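You operate a simulated robot arm through the tools that you are given. There is no shell and no other tool. Be economical: measure what you need, move in short steps, check, and stop when the job is done.

The job below is to be done with a simulated two-armed robot. You get a single attempt, and the scene is never put back.

TASK
Take the yellow cloth from the fridge counter and lay it out flat on the bar top.

It is judged by the outcome, as a careful person would: the job done as asked, and still so three seconds after it is handed in. It fails if anything else is knocked over, pushed out of place, dropped, spilled or broken. Flat cloth is picked up by pressing the open fingertips on it (5 to 10 N) and closing them slowly along it; thin cloth reads only 2 to 8 mm in the jaws.

THE ROBOT
Two 7-joint arms with two-finger parallel grippers on one trunk, on a base that drives. Base frame: it is fixed to the floor where the robot stands at the start and does not move with it; the origin is under the middle of the robot, x ahead of it, y to its left, z up. Units: mm, rad, N and s.
The left shoulder is at the start at [53, 161, 1121], the right one opposite. With the tool pointing down near the work surface each hand reaches from about 400 to 880 mm from the robot's upright axis, wherever it stands, measured 20 degrees to its own side. Places, roughly: bar top [-1000, -1000, 900]. Payload 3.43 kg a hand.
The tool frame of a hand sits at the grasp point between the pads (the TCP): z along the fingers, y along the line on which they close. The tips reach 34 mm beyond it. Largest opening 128 mm; finger width 24, thickness 12; the body of the gripper, 48 by 130 mm, starts 96 mm behind the TCP.
Orientation is that of the tool frame in the base frame, as a unit quaternion [w, x, y, z]. With the fingers straight down and closing along the base's y, the tool's x points along the base's -x, its y along +y and its z along -z.

THE INTERFACE
- The arms move only by the tool apply_moves. It takes "left_rows", "right_rows" or both (then of equal length, played together; a hand with none holds still); each is a list of rows, each an object (a shift or turn left out is 0, a gripper value left out holds the last) with "hand": the closure, from 0 (fully open) to 1 (shut); "translation": the shift along the base's x, y, z in units of 500 mm (1.0 is 500 mm), a list of three; "dr": the turn, a rotation vector about the base's x, y, z in units of 90 degrees (1.0 is 90 degrees), a list of three. In form: [{"hand": hand, "translation": [tx, ty, tz], "dr": [ax, ay, az]}, ...]. A call has 1 to 12 rows; each row is the pose to reach, as a shift and turn from the pose commanded when the call began. A call with a number of a shift or a turn outside -1 to 1 is refused whole. Each row takes 0.2 s and may step no farther than 50 mm and 0.15 rad from the row before; otherwise, or with a gripper value out of range, the whole call is refused. A pose out of reach is approached as far as the arm can. The call stops where the force on the tool passes 40 N (or 10 N more than at its start, if that is more) or the arm is blocked; 0.2 s more then pass. The fingers move at their own pace (about 153 mm/s each) and stop on an object; they squeeze with about 25 N. The grip force told is the motor's: it shows also when the fingers shut on nothing. Time passes only in rows, and 0.2 s behind the last, so rows that repeat a pose let the fingers close. It gives the time, the measured TCP pose, the force on the tool (base axes), the opening and the grip force at its end, in the units of the frame above (readings bear some noise), and new pictures: "pictures" is both (left out), scene, wrist or none (wrist: the cameras of the hands that moved).
- Cameras (640 x 400 px; columns grow to the right, rows downward): "scene" is now at [112.3, -4.4, 1357.8]; the picture's right is [-0.04, -1.00, -0.00], its down [-0.65, 0.03, -0.76] and it looks along [0.76, -0.03, -0.65] (base axes); focal length 266 px, centre (320, 200). "left" rides on the left gripper at [76, 11, -160] in its tool frame; the picture's right is [-0.15, 0.99, 0.00], its down [-0.88, -0.13, -0.46] and it looks along [-0.45, -0.07, 0.89] (tool axes); focal length 234 px, centre (320, 200). "right" rides on the right gripper at [76, -11, -160] in its tool frame; the picture's right is [0.15, 0.99, 0.00], its down [-0.88, 0.13, -0.46] and it looks along [-0.45, 0.07, 0.89] (tool axes); focal length 234 px, centre (320, 200). There is no depth. A picture from a camera that has moved, and an enlarged one, comes with that camera's place and axes in the base frame and with its lens. The place of the scene camera against the robot may be out by one fixed shift of up to 18 mm in any direction.
- lift_body(by): slides the trunk up (or, below 0, down) by that many mm; the arms and the scene camera ride with it, the base frame stays. It gives what a move gives, with no picture.
- drive_base(legs): drives the robot by 1 to 6 legs, each [ahead, left, turn to the left] in mm, mm and rad, along the robot's own axes; the way and the turn of a leg run together, so that a leg with both is an arc; at most 1500 mm and 3.142 rad a leg. The arms and the cameras ride along, it lands a little off, and it stops where it bumps. It gives what a move gives, and a new picture of the scene camera.
- head_to(pan, tilt): turns the head with the scene camera to pan (to the left, within 1.501 rad either way) and tilt (down, from -0.506 to 1.204), counted from straight ahead of the robot. It gives what a move gives, and a new picture of the scene camera.
- enlarge(camera, box): a new picture of the part [left, top, right, bottom] of that camera's present view, enlarged. It takes no simulated time.
- sign_off(): hands the job in; it is judged then, once.

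Work in short steps. Places have to be worked out from the pictures, the camera data and where the tool is seen: move nearer, look again, correct. Check each grasp and each placing, and mend what went wrong. You have 120 turns and 260 pictures in all, those below and enlarged ones among them. Open the grippers and draw the arms clear of the work before you hand the job in, unless the task says otherwise; then end with one line.

The tools are called after ">>>" by a JSON object that holds its "api" and its "payload". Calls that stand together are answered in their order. apply_moves: Moves the arms, as the interface text tells. Its arguments: {"type":"object","properties":{"left_rows":{"type":"array","items":{"type":"object","properties":{"hand":{"type":"number"},"translation":{"type":"array","items":{"type":"number"}},"dr":{"type":"array","items":{"type":"number"}}}}},"right_rows":{"type":"array","items":{"type":"object","properties":{"hand":{"type":"number"},"translation":{"type":"array","items":{"type":"number"}},"dr":{"type":"array","items":{"type":"number"}}}}},"pictures":{"type":"string","enum":["both","scene","wrist","none"]}},"required":[]} The other tools are called the same way: lift_body (by) slides the trunk up or down; drive_base (legs) drives the base; head_to (pan, tilt) turns the head that bears the scene camera; enlarge (camera, box) takes an enlarged picture of a part of a camera's view; sign_off () hands the job in.

At the start:

```text
time: 0.0
left_position: [403.1, 129.1, 1052.7]
left_tcp_rot: [0.008, 0.003, 1.0, 0.001]
left_wrist_force: [0.8, 0.0, -0.5]
left_gripper_width: 127.8
left_grip_force: 0.2
right_position: [319.0, -133.7, 1146.5]
right_tcp_rot: [0.008, 0.002, 1.0, 0.003]
right_wrist_force: [0.1, -0.4, 0.2]
right_gripper_width: 128.1
right_grip_force: 0.0
trunk travel left (down, up): [-600.0, 340.0]
robot x, y, heading: [0.6, 1.3, -0.003]
head pan, tilt: [-0.037, 0.726]
```

scene: 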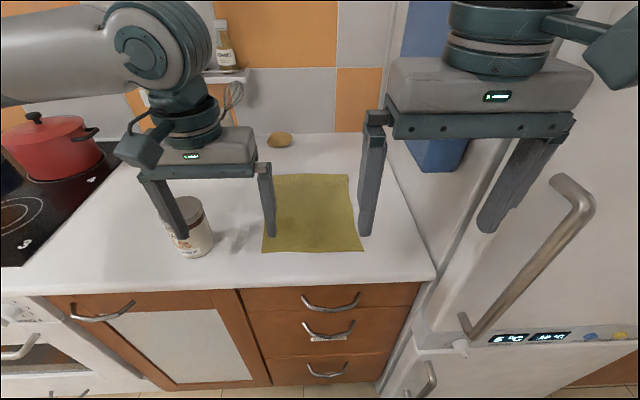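
right: 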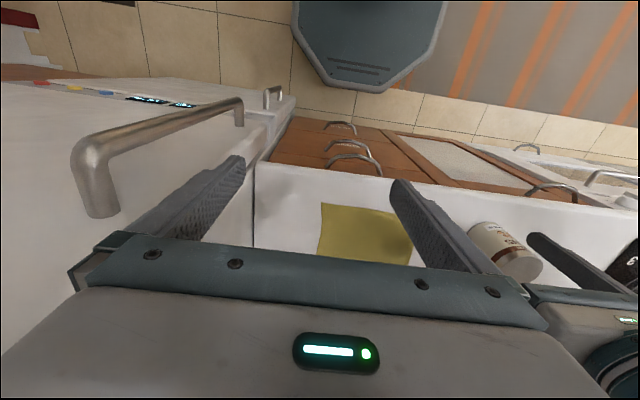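
left: 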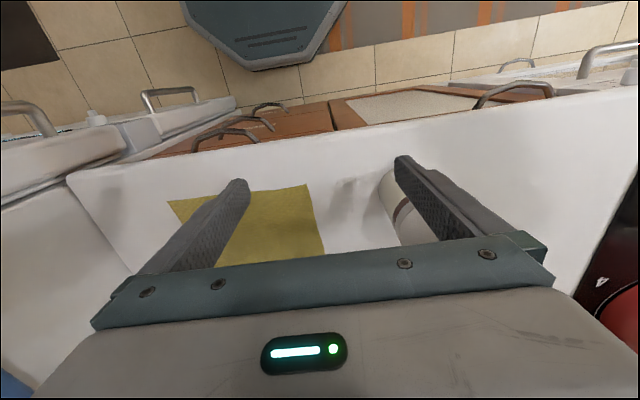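

The cloth seems to span about x 490–820, y -140 to 130, with its near edge around x 500. I'll bring both hands above the near corners, partly closed, and look again.

>>> {"api": "apply_moves", "payload": {"left_rows": [{"hand": 0.6, "translation": [0.04, -0.013, -0.03]}, {"translation": [0.08, -0.026, -0.06]}, {"translation": [0.12, -0.039, -0.09]}, {"translation": [0.16, -0.05, -0.12]}, {"translation": [0.2, -0.065, -0.15]}, {"translation": [0.24, -0.078, -0.18]}, {"translation": [0.24, -0.078, -0.18]}], "right_rows": [{"hand": 0.6, "translation": [0.07, 0.005, -0.06]}, {"translation": [0.14, 0.01, -0.12]}, {"translation": [0.2, 0.015, -0.18]}, {"translation": [0.27, 0.02, -0.24]}, {"translation": [0.34, 0.03, -0.3]}, {"translation": [0.41, 0.04, -0.36]}, {"translation": [0.41, 0.04, -0.36]}]}}

```text
time: 0.9
left_position: [387.1, -4.8, 995.7]
left_tcp_rot: [0.036, 0.096, 0.994, 0.026]
left_wrist_force: [0.5, -0.9, -2.4]
left_gripper_width: 51.3
left_grip_force: 0.1
right_position: [318.6, -235.2, 1069.9]
right_tcp_rot: [0.06, 0.046, 0.996, -0.04]
right_wrist_force: [10.6, 8.4, 187.4]
right_gripper_width: 51.2
right_grip_force: 0.0
trunk travel left (down, up): [-600.0, 340.0]
robot x, y, heading: [-21.2, -58.1, -0.146]
head pan, tilt: [-0.037, 0.726]
stopped in row 4 (right hand): the force on the tool passed its limit (the readings are from after the stop); the commanded pose is now the measured one
camera scene: at [-120.5, -41.6, 1387.1], right [-0.18, -0.98, 0.0], down [-0.51, 0.1, -0.85], along [0.84, -0.15, -0.52], focal length 266 px, centre (320, 200)
camera right: at [223.5, -224.1, 1218.8], right [-0.05, 0.99, -0.09], down [0.83, 0.09, 0.55], along [0.56, -0.05, -0.83], focal length 234 px, centre (320, 200)
camera left: at [303.7, 15.2, 1151.9], right [0.33, 0.94, 0.07], down [0.8, -0.32, 0.5], along [0.5, -0.11, -0.86], focal length 234 px, centre (320, 200)
```

scene: 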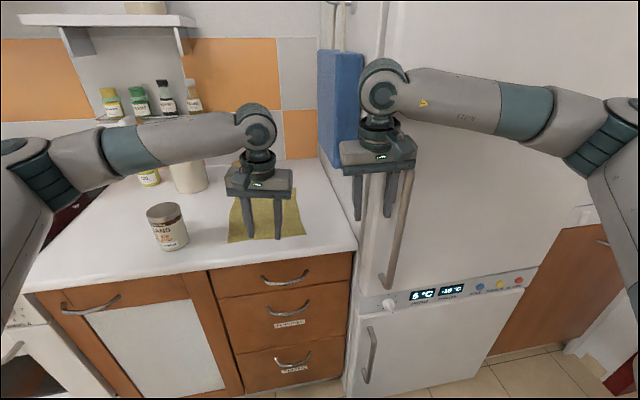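
right: 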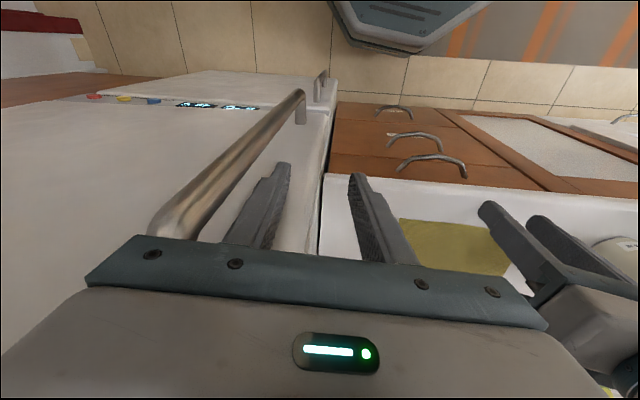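
left: 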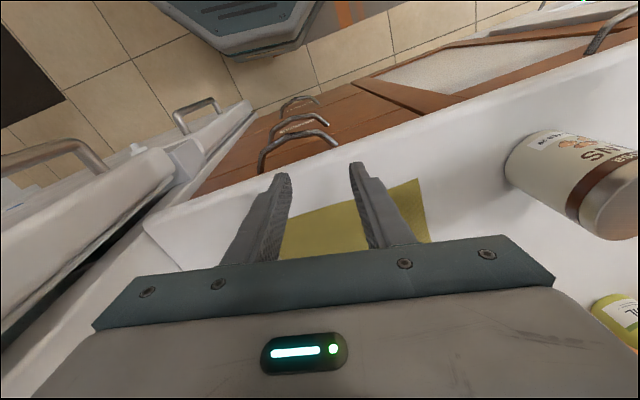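

The right gripper came down on the fridge handle and tipped the robot back. I'll lift the right hand off it gently and let things settle, with the left held still.

>>> {"api": "apply_moves", "payload": {"right_rows": [{"translation": [-0.03, 0.0, 0.09]}, {"translation": [-0.06, 0.0, 0.18]}, {"translation": [-0.08, 0.0, 0.25]}, {"translation": [-0.08, 0.0, 0.25]}, {"translation": [-0.08, 0.0, 0.25]}]}}

```text
time: 1.2
left_position: [390.6, -53.8, 933.5]
left_tcp_rot: [0.072, 0.155, 0.984, 0.05]
left_wrist_force: [86.3, 29.8, 230.2]
left_gripper_width: 0.0
left_grip_force: 0.0
right_position: [316.4, -219.6, 971.9]
right_tcp_rot: [0.012, 0.019, 0.995, -0.098]
right_wrist_force: [-1.7, 0.2, 4.5]
right_gripper_width: 51.3
right_grip_force: 0.2
trunk travel left (down, up): [-600.0, 340.0]
robot x, y, heading: [-20.7, -58.2, -0.144]
head pan, tilt: [-0.037, 0.726]
stopped in row 1 (left hand): the arm was blocked; the commanded pose is now the measured one
camera scene: at [-169.9, -35.9, 1388.5], right [-0.18, -0.98, -0.01], down [-0.48, 0.09, -0.87], along [0.86, -0.15, -0.49], focal length 266 px, centre (320, 200)
camera right: at [236.4, -194.9, 1128.6], right [-0.11, 0.97, -0.2], down [0.88, 0.19, 0.45], along [0.47, -0.12, -0.87], focal length 234 px, centre (320, 200)
```

scene: 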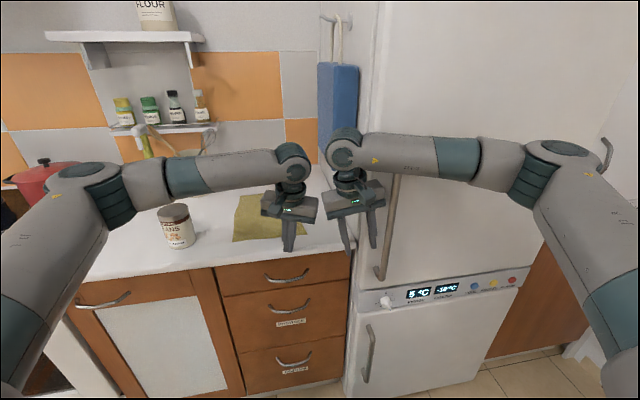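
right: 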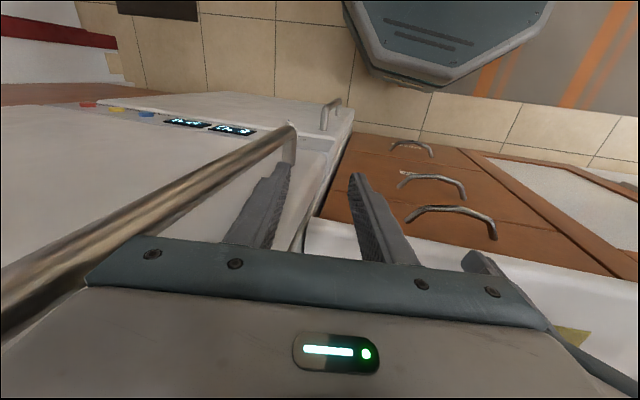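

The left hand now shows a large upward force and the trunk is leaning back. I'll raise both hands a short way to unload them and see whether the robot settles.

>>> {"api": "apply_moves", "payload": {"left_rows": [{"translation": [-0.02, 0.0, 0.06]}, {"translation": [-0.04, 0.0, 0.12]}, {"translation": [-0.04, 0.0, 0.16]}], "right_rows": [{"translation": [-0.02, 0.0, 0.06]}, {"translation": [-0.04, 0.0, 0.12]}, {"translation": [-0.04, 0.0, 0.16]}]}}

```text
time: 1.6
left_position: [345.1, -69.6, 912.2]
left_tcp_rot: [0.144, 0.194, 0.969, 0.059]
left_wrist_force: [45.8, -5.7, 11.2]
left_gripper_width: 17.6
left_grip_force: 0.1
right_position: [238.4, -194.8, 922.5]
right_tcp_rot: [0.033, -0.03, 0.99, -0.136]
right_wrist_force: [-15.4, 20.3, -12.9]
right_gripper_width: 51.3
right_grip_force: 0.0
trunk travel left (down, up): [-600.0, 340.0]
robot x, y, heading: [-14.5, -62.4, -0.175]
head pan, tilt: [-0.037, 0.726]
stopped in row 1 (left hand): the arm was blocked; the commanded pose is now the measured one
camera scene: at [-312.9, -26.1, 1387.5], right [-0.21, -0.98, -0.02], down [-0.38, 0.1, -0.92], along [0.9, -0.18, -0.39], focal length 266 px, centre (320, 200)
camera right: at [151.5, -166.9, 1074.0], right [-0.19, 0.94, -0.28], down [0.84, 0.31, 0.45], along [0.51, -0.14, -0.85], focal length 234 px, centre (320, 200)
camera left: at [235.5, -37.0, 1048.1], right [0.48, 0.85, 0.21], down [0.59, -0.49, 0.64], along [0.64, -0.19, -0.74], focal length 234 px, centre (320, 200)
```

scene: 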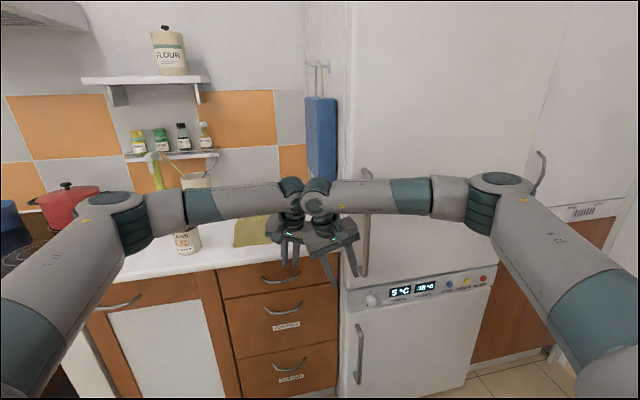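
right: 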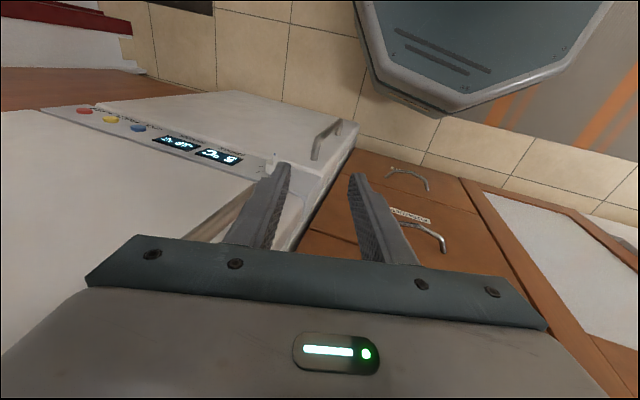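
left: 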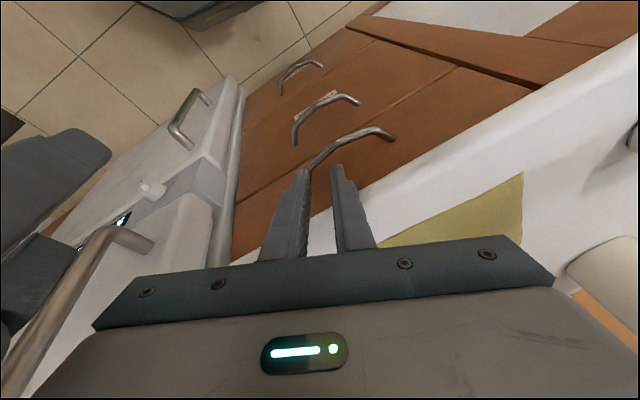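

The whole robot is tipping back on its rear edge: the scene camera has shifted to x -313 and pitched about 0.33 rad. I'll drive backward now so the base comes back under the body.

>>> {"api": "drive_base", "payload": {"legs": [[-350, 0, 0]]}}

```text
time: 2.2
left_position: [219.2, -30.8, 678.6]
left_tcp_rot: [-0.211, 0.176, 0.962, -0.007]
left_wrist_force: [-29.2, 171.5, -51.3]
left_gripper_width: 51.4
left_grip_force: 0.1
right_position: [189.3, -164.3, 699.4]
right_tcp_rot: [-0.121, -0.148, 0.972, -0.134]
right_wrist_force: [22.0, -153.3, 52.8]
right_gripper_width: 51.2
right_grip_force: 0.1
trunk travel left (down, up): [-600.0, 340.0]
robot x, y, heading: [-17.4, -62.6, -0.175]
head pan, tilt: [-0.037, 0.726]
stopped in leg 1: the force on the tool passed its limit (the readings are from after the stop); the commanded pose is now the measured one
camera scene: at [-323.1, -48.4, 1378.9], right [-0.21, -0.98, -0.04], down [-0.37, 0.12, -0.92], along [0.91, -0.18, -0.38], focal length 266 px, centre (320, 200)
```

scene: 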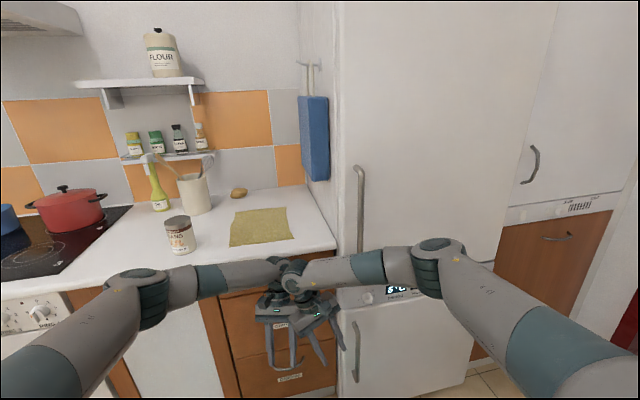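

The lean has stopped at about 0.33 rad with the base where it was, and the two grippers are pressing on each other at about 160 N along y. I'll separate them sideways and watch whether the commands are followed.

>>> {"api": "apply_moves", "payload": {"left_rows": [{"translation": [0.0, 0.06, 0.0]}, {"translation": [0.0, 0.12, 0.0]}, {"translation": [0.0, 0.18, 0.0]}], "right_rows": [{"translation": [0.0, -0.02, 0.0]}, {"translation": [-0.02, -0.03, 0.0]}, {"translation": [-0.04, -0.03, 0.0]}]}}

```text
time: 2.5
left_position: [228.9, 13.0, 619.0]
left_tcp_rot: [-0.278, 0.221, 0.934, 0.038]
left_wrist_force: [173.6, 236.9, -111.1]
left_gripper_width: 51.2
left_grip_force: 0.1
right_position: [160.6, -124.6, 620.0]
right_tcp_rot: [-0.251, -0.173, 0.949, -0.079]
right_wrist_force: [-171.8, -237.8, 111.6]
right_gripper_width: 51.0
right_grip_force: 0.0
trunk travel left (down, up): [-600.0, 340.0]
robot x, y, heading: [-14.2, -62.2, -0.159]
head pan, tilt: [-0.037, 0.726]
stopped in row 1 (right hand): the force on the tool passed its limit (the readings are from after the stop); the commanded pose is now the measured one
camera scene: at [-267.7, -19.4, 1384.8], right [-0.2, -0.98, -0.01], down [-0.41, 0.09, -0.91], along [0.89, -0.17, -0.42], focal length 266 px, centre (320, 200)
camera right: at [174.6, -117.5, 796.9], right [-0.48, 0.88, 0.01], down [0.87, 0.48, -0.06], along [-0.06, -0.02, -1.0], focal length 234 px, centre (320, 200)
camera left: at [257.3, 22.9, 793.6], right [0.54, 0.83, -0.13], down [0.83, -0.55, -0.08], along [-0.14, -0.06, -0.99], focal length 234 px, centre (320, 200)
```

scene: 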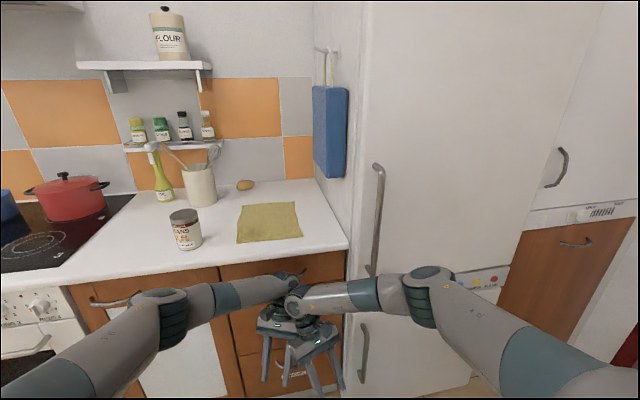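
right: 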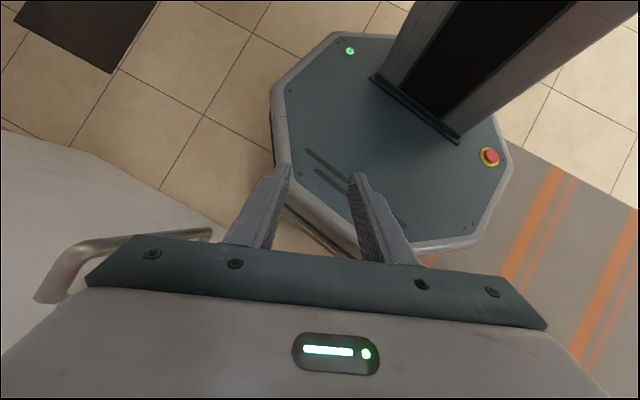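
left: 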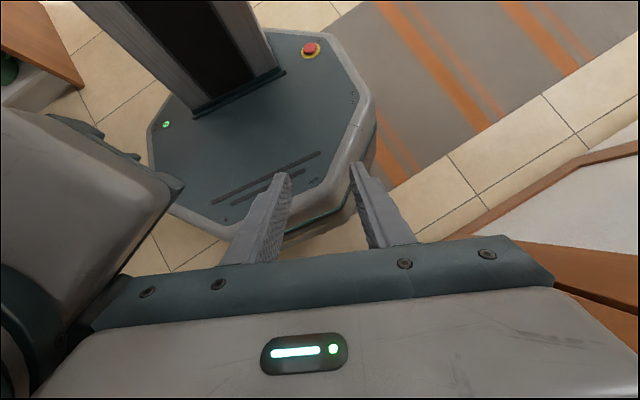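

The lean is now easing back toward upright (camera x -268). The hands are still wedged, with the left pushed toward +x +y and the right the opposite way, so I'll part them along that line and let the robot keep settling.

>>> {"api": "apply_moves", "payload": {"left_rows": [{"translation": [0.04, 0.07, 0.0]}, {"translation": [0.06, 0.14, 0.02]}, {"translation": [0.06, 0.2, 0.06]}, {"translation": [0.06, 0.26, 0.1]}], "right_rows": [{"translation": [-0.05, -0.07, 0.0]}, {"translation": [-0.1, -0.12, 0.02]}, {"translation": [-0.1, -0.16, 0.06]}, {"translation": [-0.1, -0.2, 0.1]}]}}

```text
time: 2.8
left_position: [182.2, 45.4, 607.0]
left_tcp_rot: [-0.397, 0.245, 0.883, 0.046]
left_wrist_force: [115.7, 208.3, -155.7]
left_gripper_width: 51.1
left_grip_force: 0.1
right_position: [75.9, -47.7, 607.7]
right_tcp_rot: [-0.372, -0.258, 0.892, -0.001]
right_wrist_force: [-4.9, 10.9, 0.1]
right_gripper_width: 51.2
right_grip_force: 0.1
trunk travel left (down, up): [-600.0, 340.0]
robot x, y, heading: [-14.4, -50.2, -0.119]
head pan, tilt: [-0.037, 0.726]
stopped in row 1 (left hand): the arm was blocked; the commanded pose is now the measured one
camera scene: at [-274.4, -48.3, 1381.2], right [-0.15, -0.99, -0.03], down [-0.41, 0.09, -0.91], along [0.9, -0.12, -0.42], focal length 266 px, centre (320, 200)
camera right: at [142.3, -59.8, 770.8], right [-0.54, 0.79, 0.28], down [0.76, 0.61, -0.23], along [-0.35, 0.09, -0.93], focal length 234 px, centre (320, 200)
camera left: at [254.6, 42.0, 770.6], right [0.55, 0.81, -0.22], down [0.74, -0.59, -0.31], along [-0.38, 0.01, -0.92], focal length 234 px, centre (320, 200)
```

scene: 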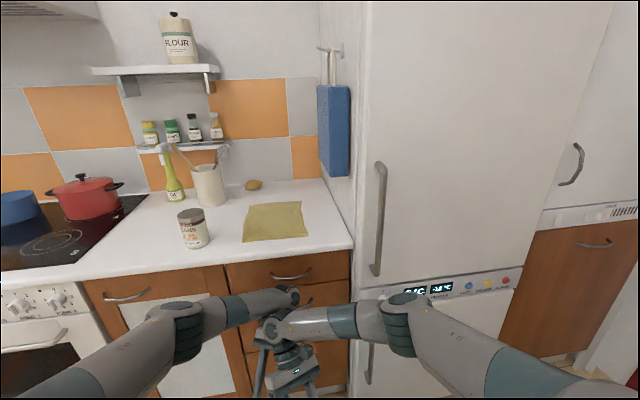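
right: 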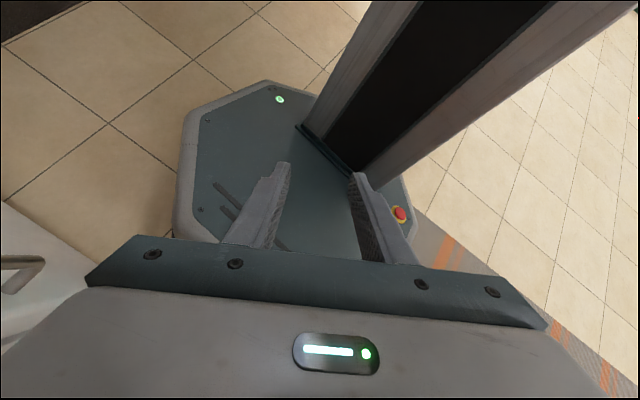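
left: 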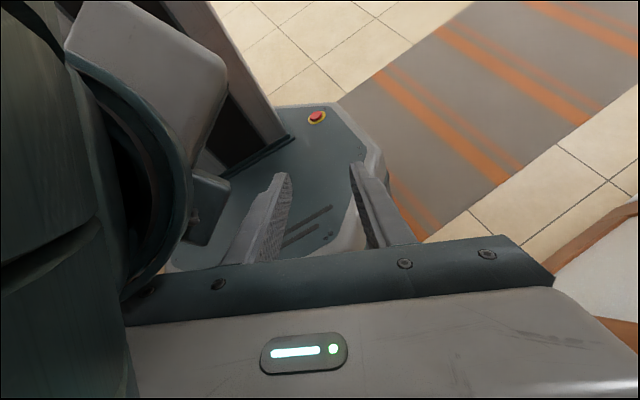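

The arms are not tracking well while the robot is tilted. I'll command both hands to hold where they are for a moment and read what really happens.

>>> {"api": "apply_moves", "payload": {"left_rows": [{"translation": [0, 0, 0]}], "right_rows": [{"translation": [0, 0, 0]}], "pictures": "scene"}}

```text
time: 3.1
left_position: [194.1, 90.9, 587.8]
left_tcp_rot: [-0.482, 0.318, 0.814, 0.053]
left_wrist_force: [10.2, 21.9, -11.9]
left_gripper_width: 51.2
left_grip_force: 0.1
right_position: [49.9, 62.1, 603.0]
right_tcp_rot: [-0.496, -0.386, 0.778, 0.006]
right_wrist_force: [6.4, 8.9, 6.6]
right_gripper_width: 51.0
right_grip_force: 0.0
trunk travel left (down, up): [-600.0, 340.0]
robot x, y, heading: [-20.8, -6.0, -0.011]
head pan, tilt: [-0.037, 0.726]
stopped in row 1 (left hand): the force on the tool passed its limit (the readings are from after the stop); the commanded pose is now the measured one
camera scene: at [-171.6, -11.6, 1384.2], right [-0.05, -1.0, -0.01], down [-0.49, 0.03, -0.87], along [0.87, -0.04, -0.49], focal length 266 px, centre (320, 200)
```

scene: 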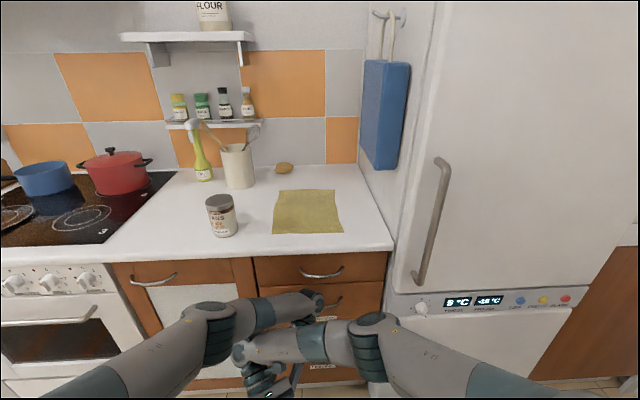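

The robot is rocking forward and turning back to its original heading, and the forces have dropped. I'll hold again while it lands.

>>> {"api": "apply_moves", "payload": {"left_rows": [{"translation": [0, 0, 0]}, {"translation": [0, 0, 0]}], "right_rows": [{"translation": [0, 0, 0]}, {"translation": [0, 0, 0]}], "pictures": "scene"}}

```text
time: 3.5
left_position: [201.2, 122.3, 591.9]
left_tcp_rot: [-0.495, 0.369, 0.78, 0.1]
left_wrist_force: [-0.3, 0.6, 1.0]
left_gripper_width: 51.4
left_grip_force: 0.1
right_position: [43.1, 103.7, 610.0]
right_tcp_rot: [-0.557, -0.453, 0.695, -0.031]
right_wrist_force: [-0.5, 1.3, -0.1]
right_gripper_width: 51.2
right_grip_force: 0.1
trunk travel left (down, up): [-600.0, 340.0]
robot x, y, heading: [-31.6, 32.6, 0.062]
head pan, tilt: [-0.037, 0.726]
stopped in row 1 (left hand): the arm was blocked; the commanded pose is now the measured one
camera scene: at [-150.9, 24.3, 1384.1], right [0.03, -1.0, -0.01], down [-0.51, -0.01, -0.86], along [0.86, 0.03, -0.51], focal length 266 px, centre (320, 200)
```

scene: 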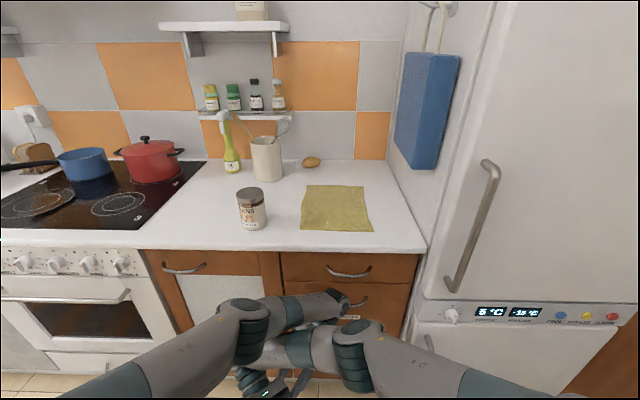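

The tools are now unloaded and the lean is down to about 0.18 rad. I'll keep holding with more rows to let it settle.

>>> {"api": "apply_moves", "payload": {"right_rows": [{"translation": [0, 0, 0]}, {"translation": [0, 0, 0]}, {"translation": [0, 0, 0]}], "pictures": "both"}}

```text
time: 3.8
left_position: [240.8, 133.9, 568.9]
left_tcp_rot: [-0.419, 0.424, 0.785, 0.168]
left_wrist_force: [-47.4, -39.9, -160.6]
left_gripper_width: 84.8
left_grip_force: 23.3
right_position: [70.9, 88.7, 581.8]
right_tcp_rot: [-0.573, -0.45, 0.681, -0.074]
right_wrist_force: [48.5, 40.5, 160.6]
right_gripper_width: 51.2
right_grip_force: 0.1
trunk travel left (down, up): [-600.0, 340.0]
robot x, y, heading: [-44.2, 51.2, 0.114]
head pan, tilt: [-0.037, 0.726]
stopped in row 1 (left hand): the arm was blocked; the commanded pose is now the measured one
camera scene: at [-138.2, 42.1, 1384.5], right [0.08, -1.0, -0.01], down [-0.52, -0.04, -0.85], along [0.85, 0.07, -0.53], focal length 266 px, centre (320, 200)
camera right: at [197.9, 142.3, 694.1], right [-0.68, 0.5, 0.53], down [0.18, 0.82, -0.54], along [-0.71, -0.27, -0.65], focal length 234 px, centre (320, 200)
```

scene: 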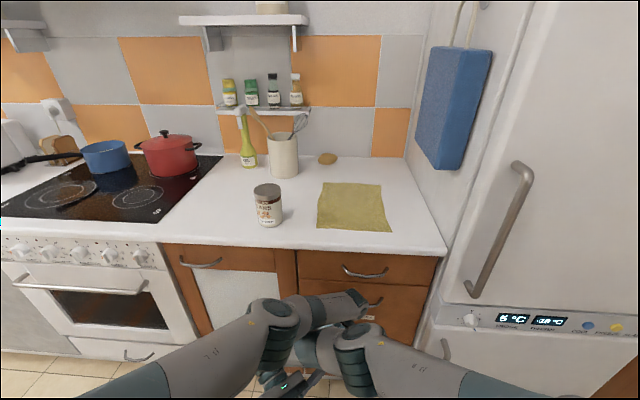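
right: 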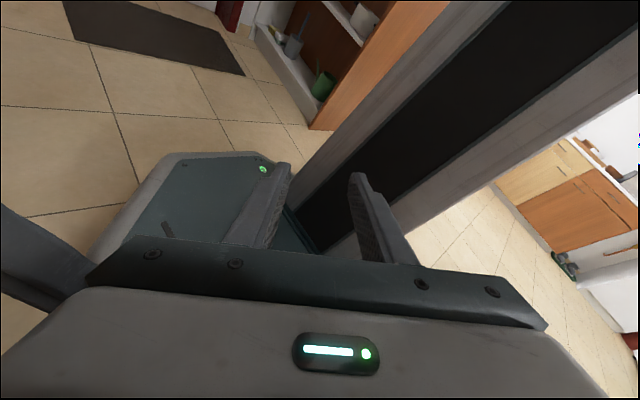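

The lean keeps decaying (0.29 → 0.20 → 0.15 rad), but the left fingers are straddling part of the right wrist: they are pried to 85 mm. I'll back the left gripper out along its own fingers.

>>> {"api": "apply_moves", "payload": {"left_rows": [{"hand": 0.0, "translation": [0.04, -0.05, 0.05]}, {"translation": [0.07, -0.08, 0.1]}, {"translation": [0.1, -0.11, 0.15]}], "pictures": "both"}}

```text
time: 4.1
left_position: [306.9, 163.9, 558.9]
left_tcp_rot: [-0.311, 0.462, 0.798, 0.23]
left_wrist_force: [74.0, -127.6, -95.0]
left_gripper_width: 127.4
left_grip_force: 3.0
right_position: [99.9, 58.3, 568.0]
right_tcp_rot: [-0.542, -0.411, 0.717, -0.154]
right_wrist_force: [-64.2, 131.2, 95.1]
right_gripper_width: 51.2
right_grip_force: 0.1
trunk travel left (down, up): [-600.0, 340.0]
robot x, y, heading: [-55.5, 58.9, 0.118]
head pan, tilt: [-0.037, 0.726]
stopped in row 1 (left hand): the arm was blocked; the commanded pose is now the measured one
camera scene: at [-161.5, 43.5, 1383.1], right [0.08, -1.0, -0.01], down [-0.52, -0.04, -0.86], along [0.85, 0.07, -0.52], focal length 266 px, centre (320, 200)
camera left: at [333.0, 111.0, 725.1], right [0.93, 0.38, -0.03], down [0.35, -0.88, -0.32], along [-0.14, 0.28, -0.95], focal length 234 px, centre (320, 200)
```

scene: 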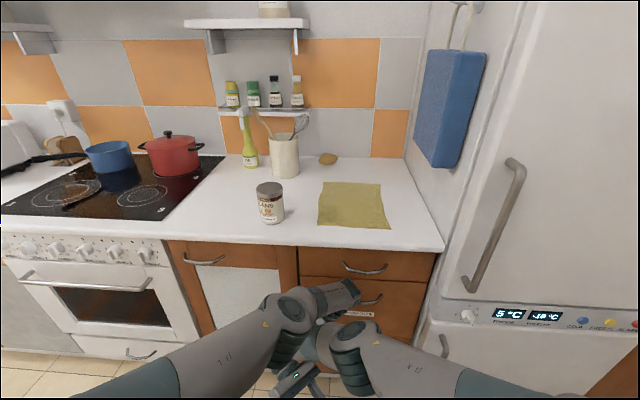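
left: 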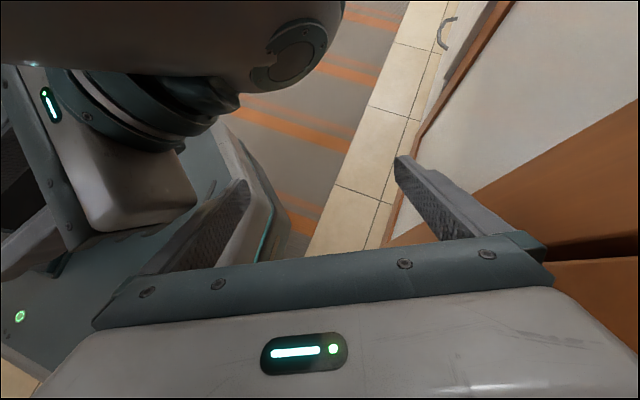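

The left hand came free of the straddle. The contact now pushes the right hand up and to +y and the left hand down, so I'll raise the right hand over the left and ease the left away and lower.

>>> {"api": "apply_moves", "payload": {"left_rows": [{"translation": [0.03, -0.02, -0.05]}, {"translation": [0.06, -0.02, -0.1]}, {"translation": [0.06, 0.0, -0.1]}], "right_rows": [{"translation": [-0.02, 0.03, 0.08]}, {"translation": [-0.04, 0.03, 0.17]}, {"translation": [-0.04, 0.0, 0.26]}]}}

```text
time: 4.4
left_position: [288.6, 174.4, 584.4]
left_tcp_rot: [-0.404, 0.478, 0.75, 0.212]
left_wrist_force: [141.5, -194.7, -140.3]
left_gripper_width: 100.8
left_grip_force: 0.0
left hand out of reach, approached as far as the arm can: row 1
right_position: [121.8, -16.6, 581.6]
right_tcp_rot: [-0.516, -0.389, 0.725, -0.237]
right_wrist_force: [-77.9, 1.4, -10.7]
right_gripper_width: 51.2
right_grip_force: 0.1
trunk travel left (down, up): [-600.0, 340.0]
robot x, y, heading: [-56.4, 20.1, 0.028]
head pan, tilt: [-0.037, 0.726]
stopped in row 1 (left hand): the arm was blocked; the commanded pose is now the measured one
camera scene: at [-179.7, 21.0, 1386.5], right [-0.01, -1.0, 0.0], down [-0.51, 0.01, -0.86], along [0.86, -0.01, -0.51], focal length 266 px, centre (320, 200)
camera right: at [207.9, 73.7, 708.9], right [-0.83, 0.53, 0.19], down [0.3, 0.7, -0.65], along [-0.48, -0.48, -0.73], focal length 234 px, centre (320, 200)
camera left: at [347.7, 109.7, 738.5], right [0.91, 0.37, -0.18], down [0.26, -0.86, -0.44], along [-0.32, 0.35, -0.88], focal length 234 px, centre (320, 200)
```

scene: 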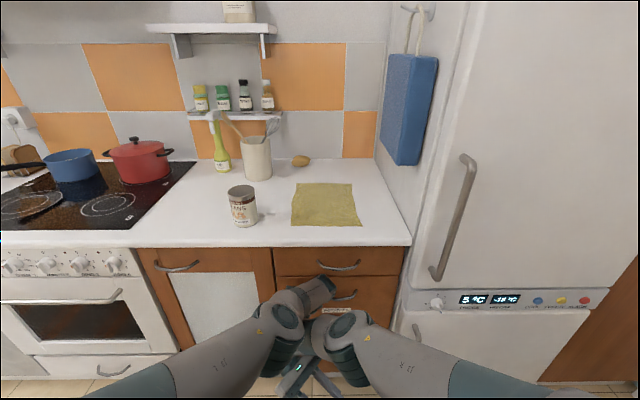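
right: 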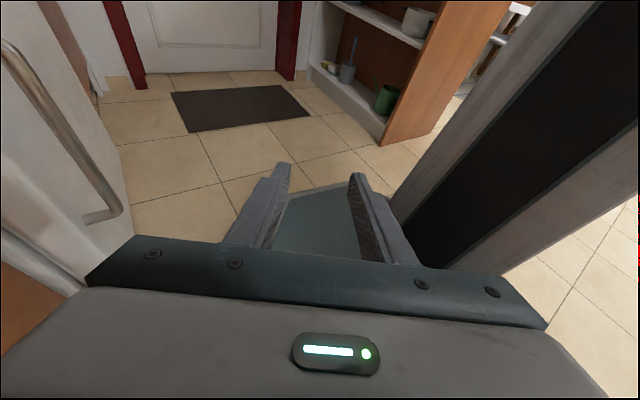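
left: 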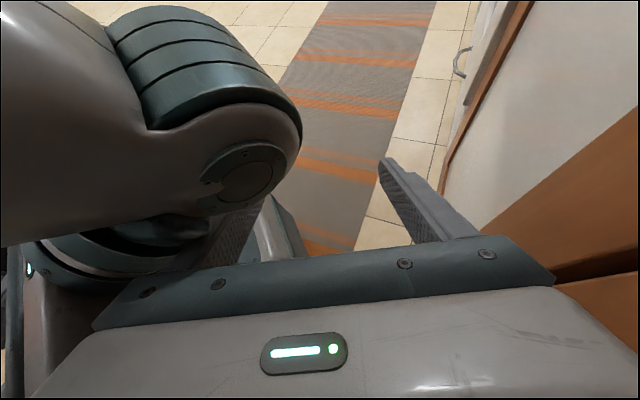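

Working out the geometry, the right wrist is at about (263, 170, 670), wedged against the left fingers, while the left wrist is near the cabinet front. That wedge is what keeps the robot leaning. I'll slide the right hand out toward -y, slightly lower and on the robot's side.

>>> {"api": "apply_moves", "payload": {"right_rows": [{"translation": [-0.03, -0.08, -0.02]}, {"translation": [-0.04, -0.16, -0.04]}, {"translation": [-0.04, -0.24, -0.04]}, {"translation": [-0.04, -0.32, -0.04]}]}}

```text
time: 4.8
left_position: [287.1, 160.2, 579.3]
left_tcp_rot: [-0.381, 0.478, 0.771, 0.177]
left_wrist_force: [209.8, -117.6, -25.8]
left_gripper_width: 67.4
left_grip_force: 0.2
right_position: [160.6, -42.1, 586.9]
right_tcp_rot: [-0.473, -0.381, 0.72, -0.335]
right_wrist_force: [-197.8, -68.1, -67.1]
right_gripper_width: 50.9
right_grip_force: 0.1
trunk travel left (down, up): [-600.0, 340.0]
robot x, y, heading: [-73.6, 21.7, 0.041]
head pan, tilt: [-0.037, 0.726]
stopped in row 1 (right hand): the arm was blocked; the commanded pose is now the measured one
camera scene: at [-182.5, 22.7, 1381.8], right [0.0, -1.0, 0.0], down [-0.52, 0.0, -0.86], along [0.86, 0.0, -0.52], focal length 266 px, centre (320, 200)
camera right: at [219.7, 70.1, 711.4], right [-0.9, 0.44, 0.02], down [0.31, 0.65, -0.69], along [-0.32, -0.61, -0.72], focal length 234 px, centre (320, 200)
```

scene: 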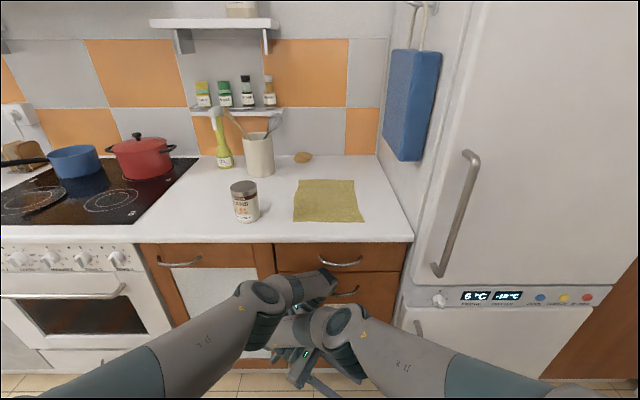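
right: 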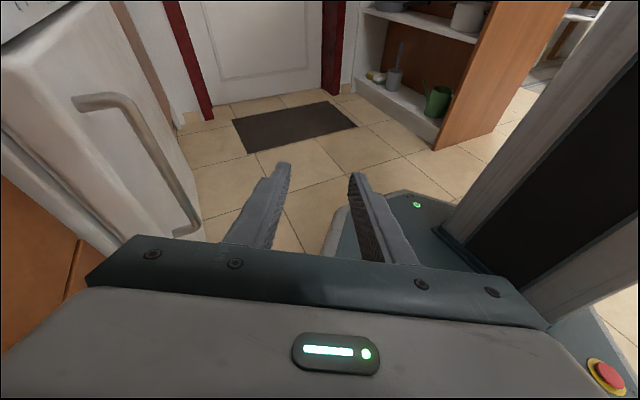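

The hands are slowly unwinding, but the left arm is jammed between the cabinet and the right wrist, and that pushes the base back. I'll try driving straight back to give them room.

>>> {"api": "drive_base", "payload": {"legs": [[-300, 0, 0]]}}

```text
time: 5.5
left_position: [305.0, 143.0, 560.3]
left_tcp_rot: [-0.317, 0.496, 0.79, 0.169]
left_wrist_force: [175.0, -157.8, -13.3]
left_gripper_width: 88.5
left_grip_force: 0.2
right_position: [204.8, -86.0, 574.9]
right_tcp_rot: [-0.384, -0.392, 0.703, -0.453]
right_wrist_force: [-21.9, -73.6, -90.8]
right_gripper_width: 51.0
right_grip_force: 0.1
trunk travel left (down, up): [-600.0, 340.0]
robot x, y, heading: [-95.8, 25.6, 0.02]
head pan, tilt: [-0.037, 0.726]
stopped in leg 1: the force on the tool passed its limit (the readings are from after the stop); the commanded pose is now the measured one
camera scene: at [-186.9, 19.0, 1379.5], right [-0.01, -1.0, 0.0], down [-0.53, 0.01, -0.85], along [0.85, -0.01, -0.53], focal length 266 px, centre (320, 200)
```

scene: 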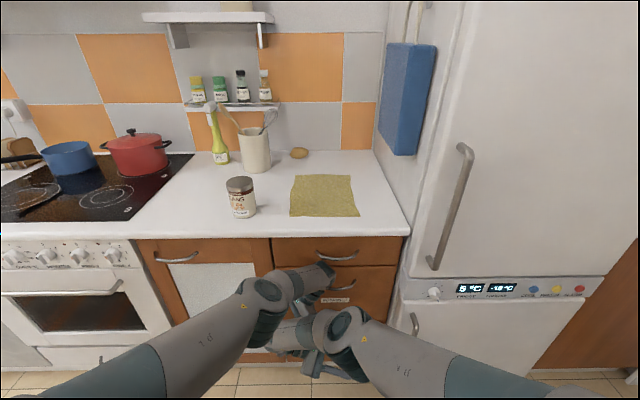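

Small gains: the lean is easing and the base is at x -96. I'll move the right hand on toward -y and the robot, and pull the left up and back along its fingers.

>>> {"api": "apply_moves", "payload": {"right_rows": [{"translation": [-0.05, -0.08, -0.02]}, {"translation": [-0.08, -0.16, -0.02]}, {"translation": [-0.1, -0.24, -0.02]}, {"translation": [-0.1, -0.32, 0.0]}], "left_rows": [{"translation": [0.02, -0.03, 0.07]}, {"translation": [0.02, -0.06, 0.14]}, {"translation": [0.02, -0.06, 0.2]}, {"translation": [0.02, -0.06, 0.26]}]}}

```text
time: 5.8
left_position: [297.5, 134.6, 548.8]
left_tcp_rot: [-0.308, 0.494, 0.8, 0.145]
left_wrist_force: [275.8, -66.4, -47.6]
left_gripper_width: 68.4
left_grip_force: 0.0
left hand out of reach, approached as far as the arm can: row 1
right_position: [201.6, -86.8, 558.3]
right_tcp_rot: [-0.381, -0.39, 0.717, -0.434]
right_wrist_force: [-121.1, -116.5, 1.5]
right_gripper_width: 51.1
right_grip_force: 0.1
trunk travel left (down, up): [-600.0, 340.0]
robot x, y, heading: [-102.9, 22.8, 0.038]
head pan, tilt: [-0.037, 0.726]
stopped in row 1 (left hand): the arm was blocked; the commanded pose is now the measured one
camera scene: at [-176.3, 17.8, 1386.8], right [0.0, -1.0, -0.01], down [-0.54, 0.01, -0.84], along [0.84, 0.0, -0.54], focal length 266 px, centre (320, 200)
camera right: at [214.6, 40.5, 682.6], right [-0.94, 0.28, -0.19], down [0.33, 0.66, -0.67], along [-0.06, -0.69, -0.72], focal length 234 px, centre (320, 200)
camera left: at [340.2, 108.0, 719.0], right [0.92, 0.36, -0.17], down [0.33, -0.92, -0.2], along [-0.23, 0.13, -0.97], focal length 234 px, centre (320, 200)
```

scene: 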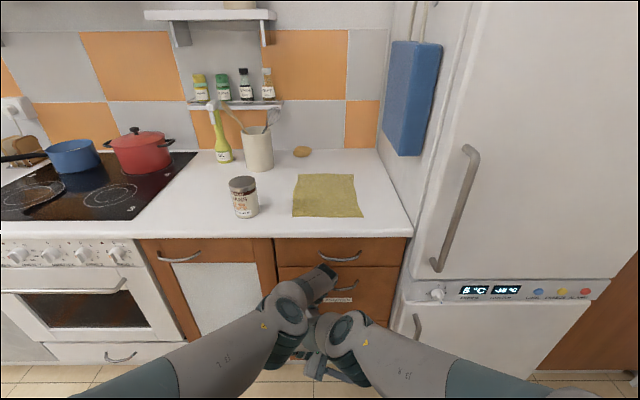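
right: 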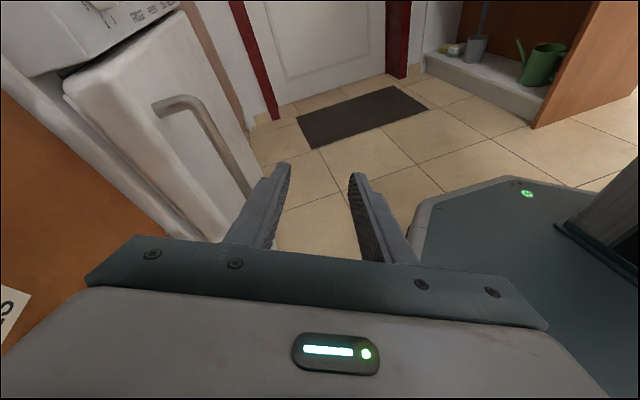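
left: 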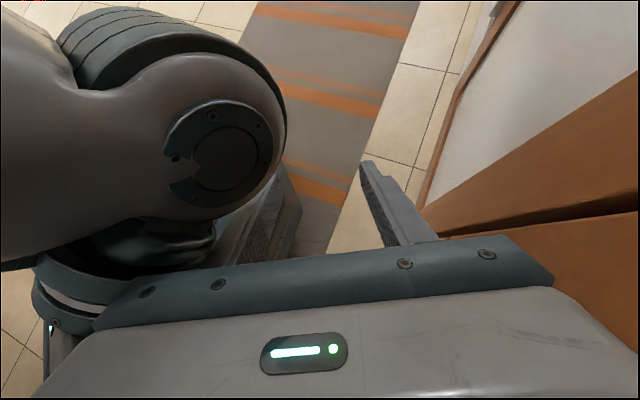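

The left inner finger is pinned against the right wrist. Closing the left gripper will free that space while I shift the right hand toward the robot.

>>> {"api": "apply_moves", "payload": {"right_rows": [{"translation": [-0.09, -0.03, 0.0]}, {"translation": [-0.18, -0.06, 0.0]}, {"translation": [-0.2, -0.12, 0.0]}, {"translation": [-0.2, -0.2, 0.0]}], "left_rows": [{"hand": 1.0, "translation": [0.0, 0.0, 0.0]}, {"translation": [0, 0, 0]}, {"translation": [0, 0, 0]}, {"translation": [0, 0, 0]}], "pictures": "scene"}}

>>> {"api": "drive_base", "payload": {"legs": [[-300, 0, 0]]}}

```text
time: 6.0
left_position: [289.0, 122.8, 548.8]
left_tcp_rot: [-0.297, 0.46, 0.831, 0.096]
left_wrist_force: [151.8, -160.0, 108.1]
left_gripper_width: 0.0
left_grip_force: 0.7
right_position: [250.1, -108.5, 551.3]
right_tcp_rot: [-0.298, -0.388, 0.715, -0.5]
right_wrist_force: [-0.6, -2.7, -0.6]
right_gripper_width: 51.2
right_grip_force: 0.0
trunk travel left (down, up): [-600.0, 340.0]
robot x, y, heading: [-123.8, 28.6, 0.029]
head pan, tilt: [-0.037, 0.726]
stopped in row 1 (right hand): the force on the tool passed its limit (the readings are from after the stop); the commanded pose is now the measured one
camera scene: at [-185.9, 27.2, 1377.3], right [-0.01, -1.0, 0.0], down [-0.55, 0.01, -0.84], along [0.84, 0.0, -0.55], focal length 266 px, centre (320, 200)
```

scene: 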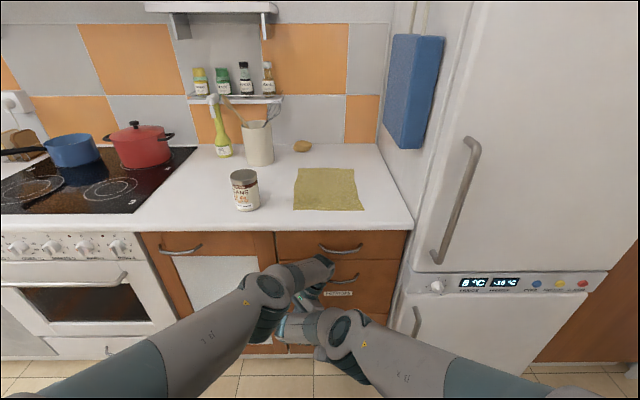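

```text
time: 6.8
left_position: [301.7, 109.0, 499.9]
left_tcp_rot: [-0.233, 0.479, 0.845, 0.043]
left_wrist_force: [208.1, -159.9, -29.7]
left_gripper_width: 0.4
left_grip_force: 25.2
right_position: [284.9, -105.5, 496.7]
right_tcp_rot: [-0.24, -0.414, 0.713, -0.513]
right_wrist_force: [0.0, 0.0, 0.5]
right_gripper_width: 51.0
right_grip_force: 0.0
trunk travel left (down, up): [-600.0, 340.0]
robot x, y, heading: [-156.0, 46.1, 0.084]
head pan, tilt: [-0.037, 0.726]
stopped in leg 1: the robot was blocked; the commanded pose is now the measured one
camera scene: at [-147.1, 46.1, 1371.7], right [0.04, -1.0, 0.0], down [-0.59, -0.03, -0.81], along [0.81, 0.04, -0.59], focal length 266 px, centre (320, 200)
```

scene: 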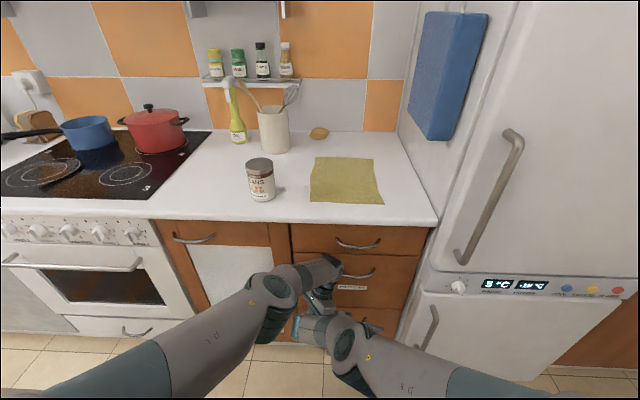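

The lean is down to about 0.08 rad and the base is backing off, at x -156. I'll keep driving back.

>>> {"api": "drive_base", "payload": {"legs": [[-250, 0, 0]]}}

```text
time: 7.5
left_position: [309.0, 98.8, 468.6]
left_tcp_rot: [-0.192, 0.516, 0.835, 0.001]
left_wrist_force: [181.2, -64.5, -80.1]
left_gripper_width: 0.0
left_grip_force: 25.1
right_position: [283.6, -100.1, 462.7]
right_tcp_rot: [-0.252, -0.419, 0.716, -0.499]
right_wrist_force: [-0.1, 0.9, -0.9]
right_gripper_width: 51.2
right_grip_force: 0.1
trunk travel left (down, up): [-600.0, 340.0]
robot x, y, heading: [-181.8, 55.8, 0.109]
head pan, tilt: [-0.037, 0.726]
stopped in leg 1: the robot was blocked; the commanded pose is now the measured one
camera scene: at [-117.1, 65.0, 1365.9], right [0.07, -1.0, 0.0], down [-0.62, -0.05, -0.78], along [0.78, 0.06, -0.62], focal length 266 px, centre (320, 200)
```

scene: 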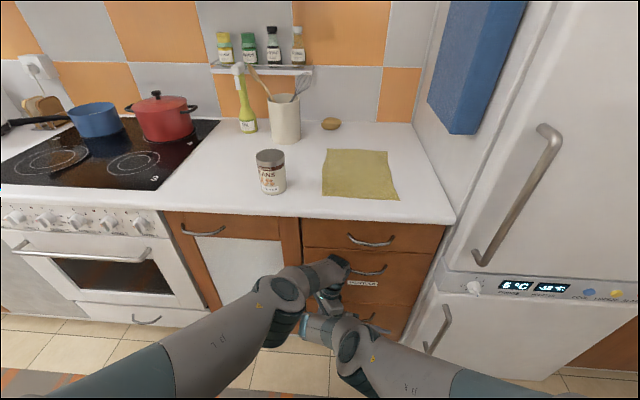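

Nearly upright again (0.04 rad). I'll keep backing up.

>>> {"api": "drive_base", "payload": {"legs": [[-250, 0, 0]]}}

```text
time: 9.3
left_position: [89.5, 76.5, 441.3]
left_tcp_rot: [-0.227, 0.503, 0.834, -0.004]
left_wrist_force: [50.7, -96.9, -12.9]
left_gripper_width: 0.1
left_grip_force: 24.6
right_position: [64.1, -130.0, 437.3]
right_tcp_rot: [-0.272, -0.429, 0.705, -0.495]
right_wrist_force: [0.1, -0.1, 1.1]
right_gripper_width: 51.3
right_grip_force: 0.0
trunk travel left (down, up): [-600.0, 340.0]
robot x, y, heading: [-418.3, 24.2, 0.103]
head pan, tilt: [-0.037, 0.726]
camera scene: at [-287.7, 38.8, 1355.6], right [0.07, -1.0, 0.0], down [-0.66, -0.04, -0.75], along [0.75, 0.05, -0.66], focal length 266 px, centre (320, 200)
```

scene: 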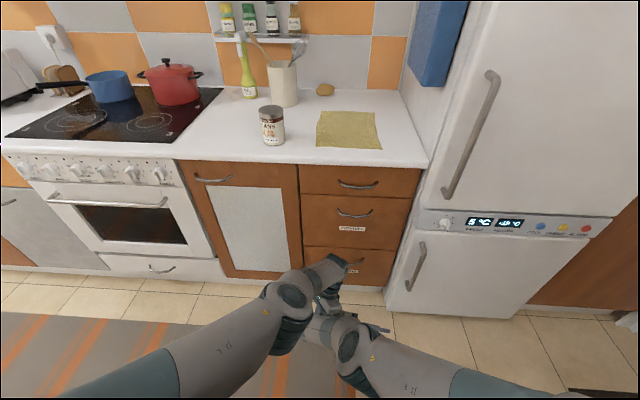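

The robot is upright and clear, and everything on the counter looks in place. Now I'll untangle: the left hand goes forward and up, away from the right wrist.

>>> {"api": "apply_moves", "payload": {"left_rows": [{"translation": [0.08, -0.02, 0.02]}, {"translation": [0.16, -0.03, 0.06]}, {"translation": [0.23, -0.03, 0.12]}, {"translation": [0.28, -0.02, 0.2]}, {"translation": [0.28, 0.0, 0.29]}]}}

```text
time: 10.5
left_position: [173.8, 75.7, 581.6]
left_tcp_rot: [-0.227, 0.502, 0.835, -0.006]
left_wrist_force: [-0.1, 0.0, 0.2]
left_gripper_width: 0.2
left_grip_force: 25.1
left hand out of reach, approached as far as the arm can: row 1, 2, 3, 4, 5
right_position: [66.7, -131.6, 435.8]
right_tcp_rot: [-0.272, -0.427, 0.705, -0.496]
right_wrist_force: [-0.1, 0.6, 0.6]
right_gripper_width: 51.6
right_grip_force: 0.2
trunk travel left (down, up): [-600.0, 340.0]
robot x, y, heading: [-418.0, 26.5, 0.108]
head pan, tilt: [-0.037, 0.726]
camera scene: at [-286.6, 40.4, 1355.3], right [0.07, -1.0, 0.0], down [-0.66, -0.05, -0.75], along [0.75, 0.05, -0.66], focal length 266 px, centre (320, 200)
camera left: at [217.1, 111.2, 751.5], right [0.88, 0.37, -0.29], down [0.41, -0.9, 0.11], along [-0.22, -0.22, -0.95], focal length 234 px, centre (320, 200)
```

scene: 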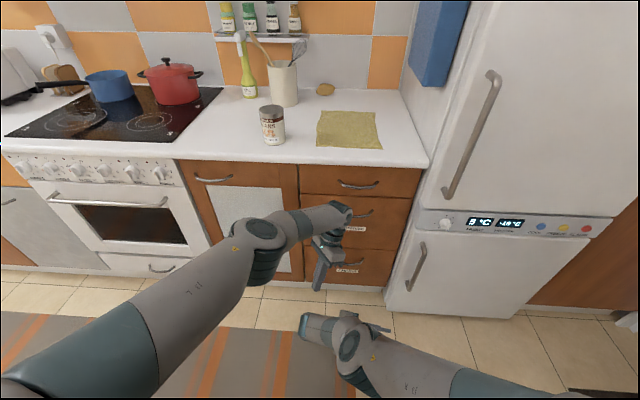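
left: 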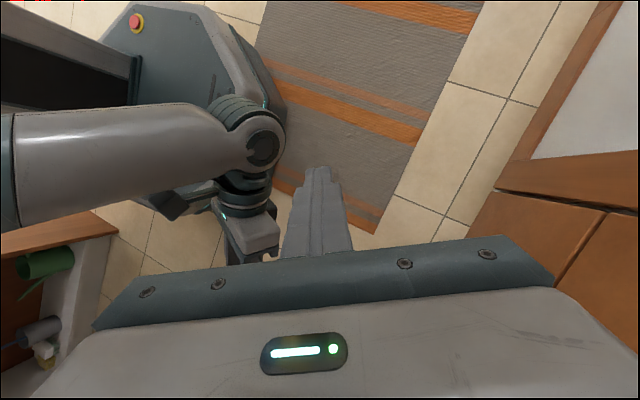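

The arms are apart. First I'll raise the left hand out to its own side and turn it straight down; the right comes after.

>>> {"api": "apply_moves", "payload": {"left_rows": [{"hand": 0.6, "translation": [0, 0.01, 0.08], "dr": [0.0009, -0.034, 0.075]}, {"translation": [0, 0.02, 0.16], "dr": [0.0018, -0.068, 0.15]}, {"translation": [0, 0.03, 0.24], "dr": [0.0027, -0.102, 0.225]}, {"translation": [0, 0.05, 0.32], "dr": [0.0036, -0.136, 0.3]}, {"translation": [-0.02, 0.08, 0.4], "dr": [0.0044, -0.17, 0.375]}, {"translation": [-0.04, 0.12, 0.48], "dr": [0.0053, -0.204, 0.45]}, {"translation": [-0.07, 0.16, 0.56], "dr": [0.0062, -0.238, 0.525]}, {"translation": [-0.1, 0.2, 0.63], "dr": [0.0071, -0.272, 0.6]}, {"translation": [-0.13, 0.24, 0.7], "dr": [0.008, -0.306, 0.676]}, {"translation": [-0.16, 0.28, 0.74], "dr": [0.008, -0.306, 0.676]}], "pictures": "scene"}}

```text
time: 12.7
left_position: [94.1, 215.3, 951.6]
left_tcp_rot: [-0.001, 0.0, 1.0, 0.001]
left_wrist_force: [0.5, -0.2, -0.5]
left_gripper_width: 51.5
left_grip_force: 0.1
right_position: [66.8, -132.6, 436.9]
right_tcp_rot: [-0.272, -0.427, 0.704, -0.497]
right_wrist_force: [0.0, -0.7, -0.3]
right_gripper_width: 51.3
right_grip_force: 0.1
trunk travel left (down, up): [-600.0, 340.0]
robot x, y, heading: [-419.8, 22.6, 0.106]
head pan, tilt: [-0.037, 0.726]
camera scene: at [-287.3, 39.7, 1355.5], right [0.07, -1.0, 0.0], down [-0.66, -0.04, -0.75], along [0.75, 0.05, -0.66], focal length 266 px, centre (320, 200)
```

scene: 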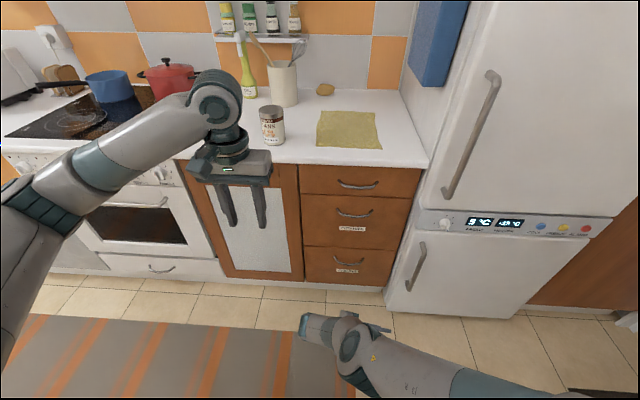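

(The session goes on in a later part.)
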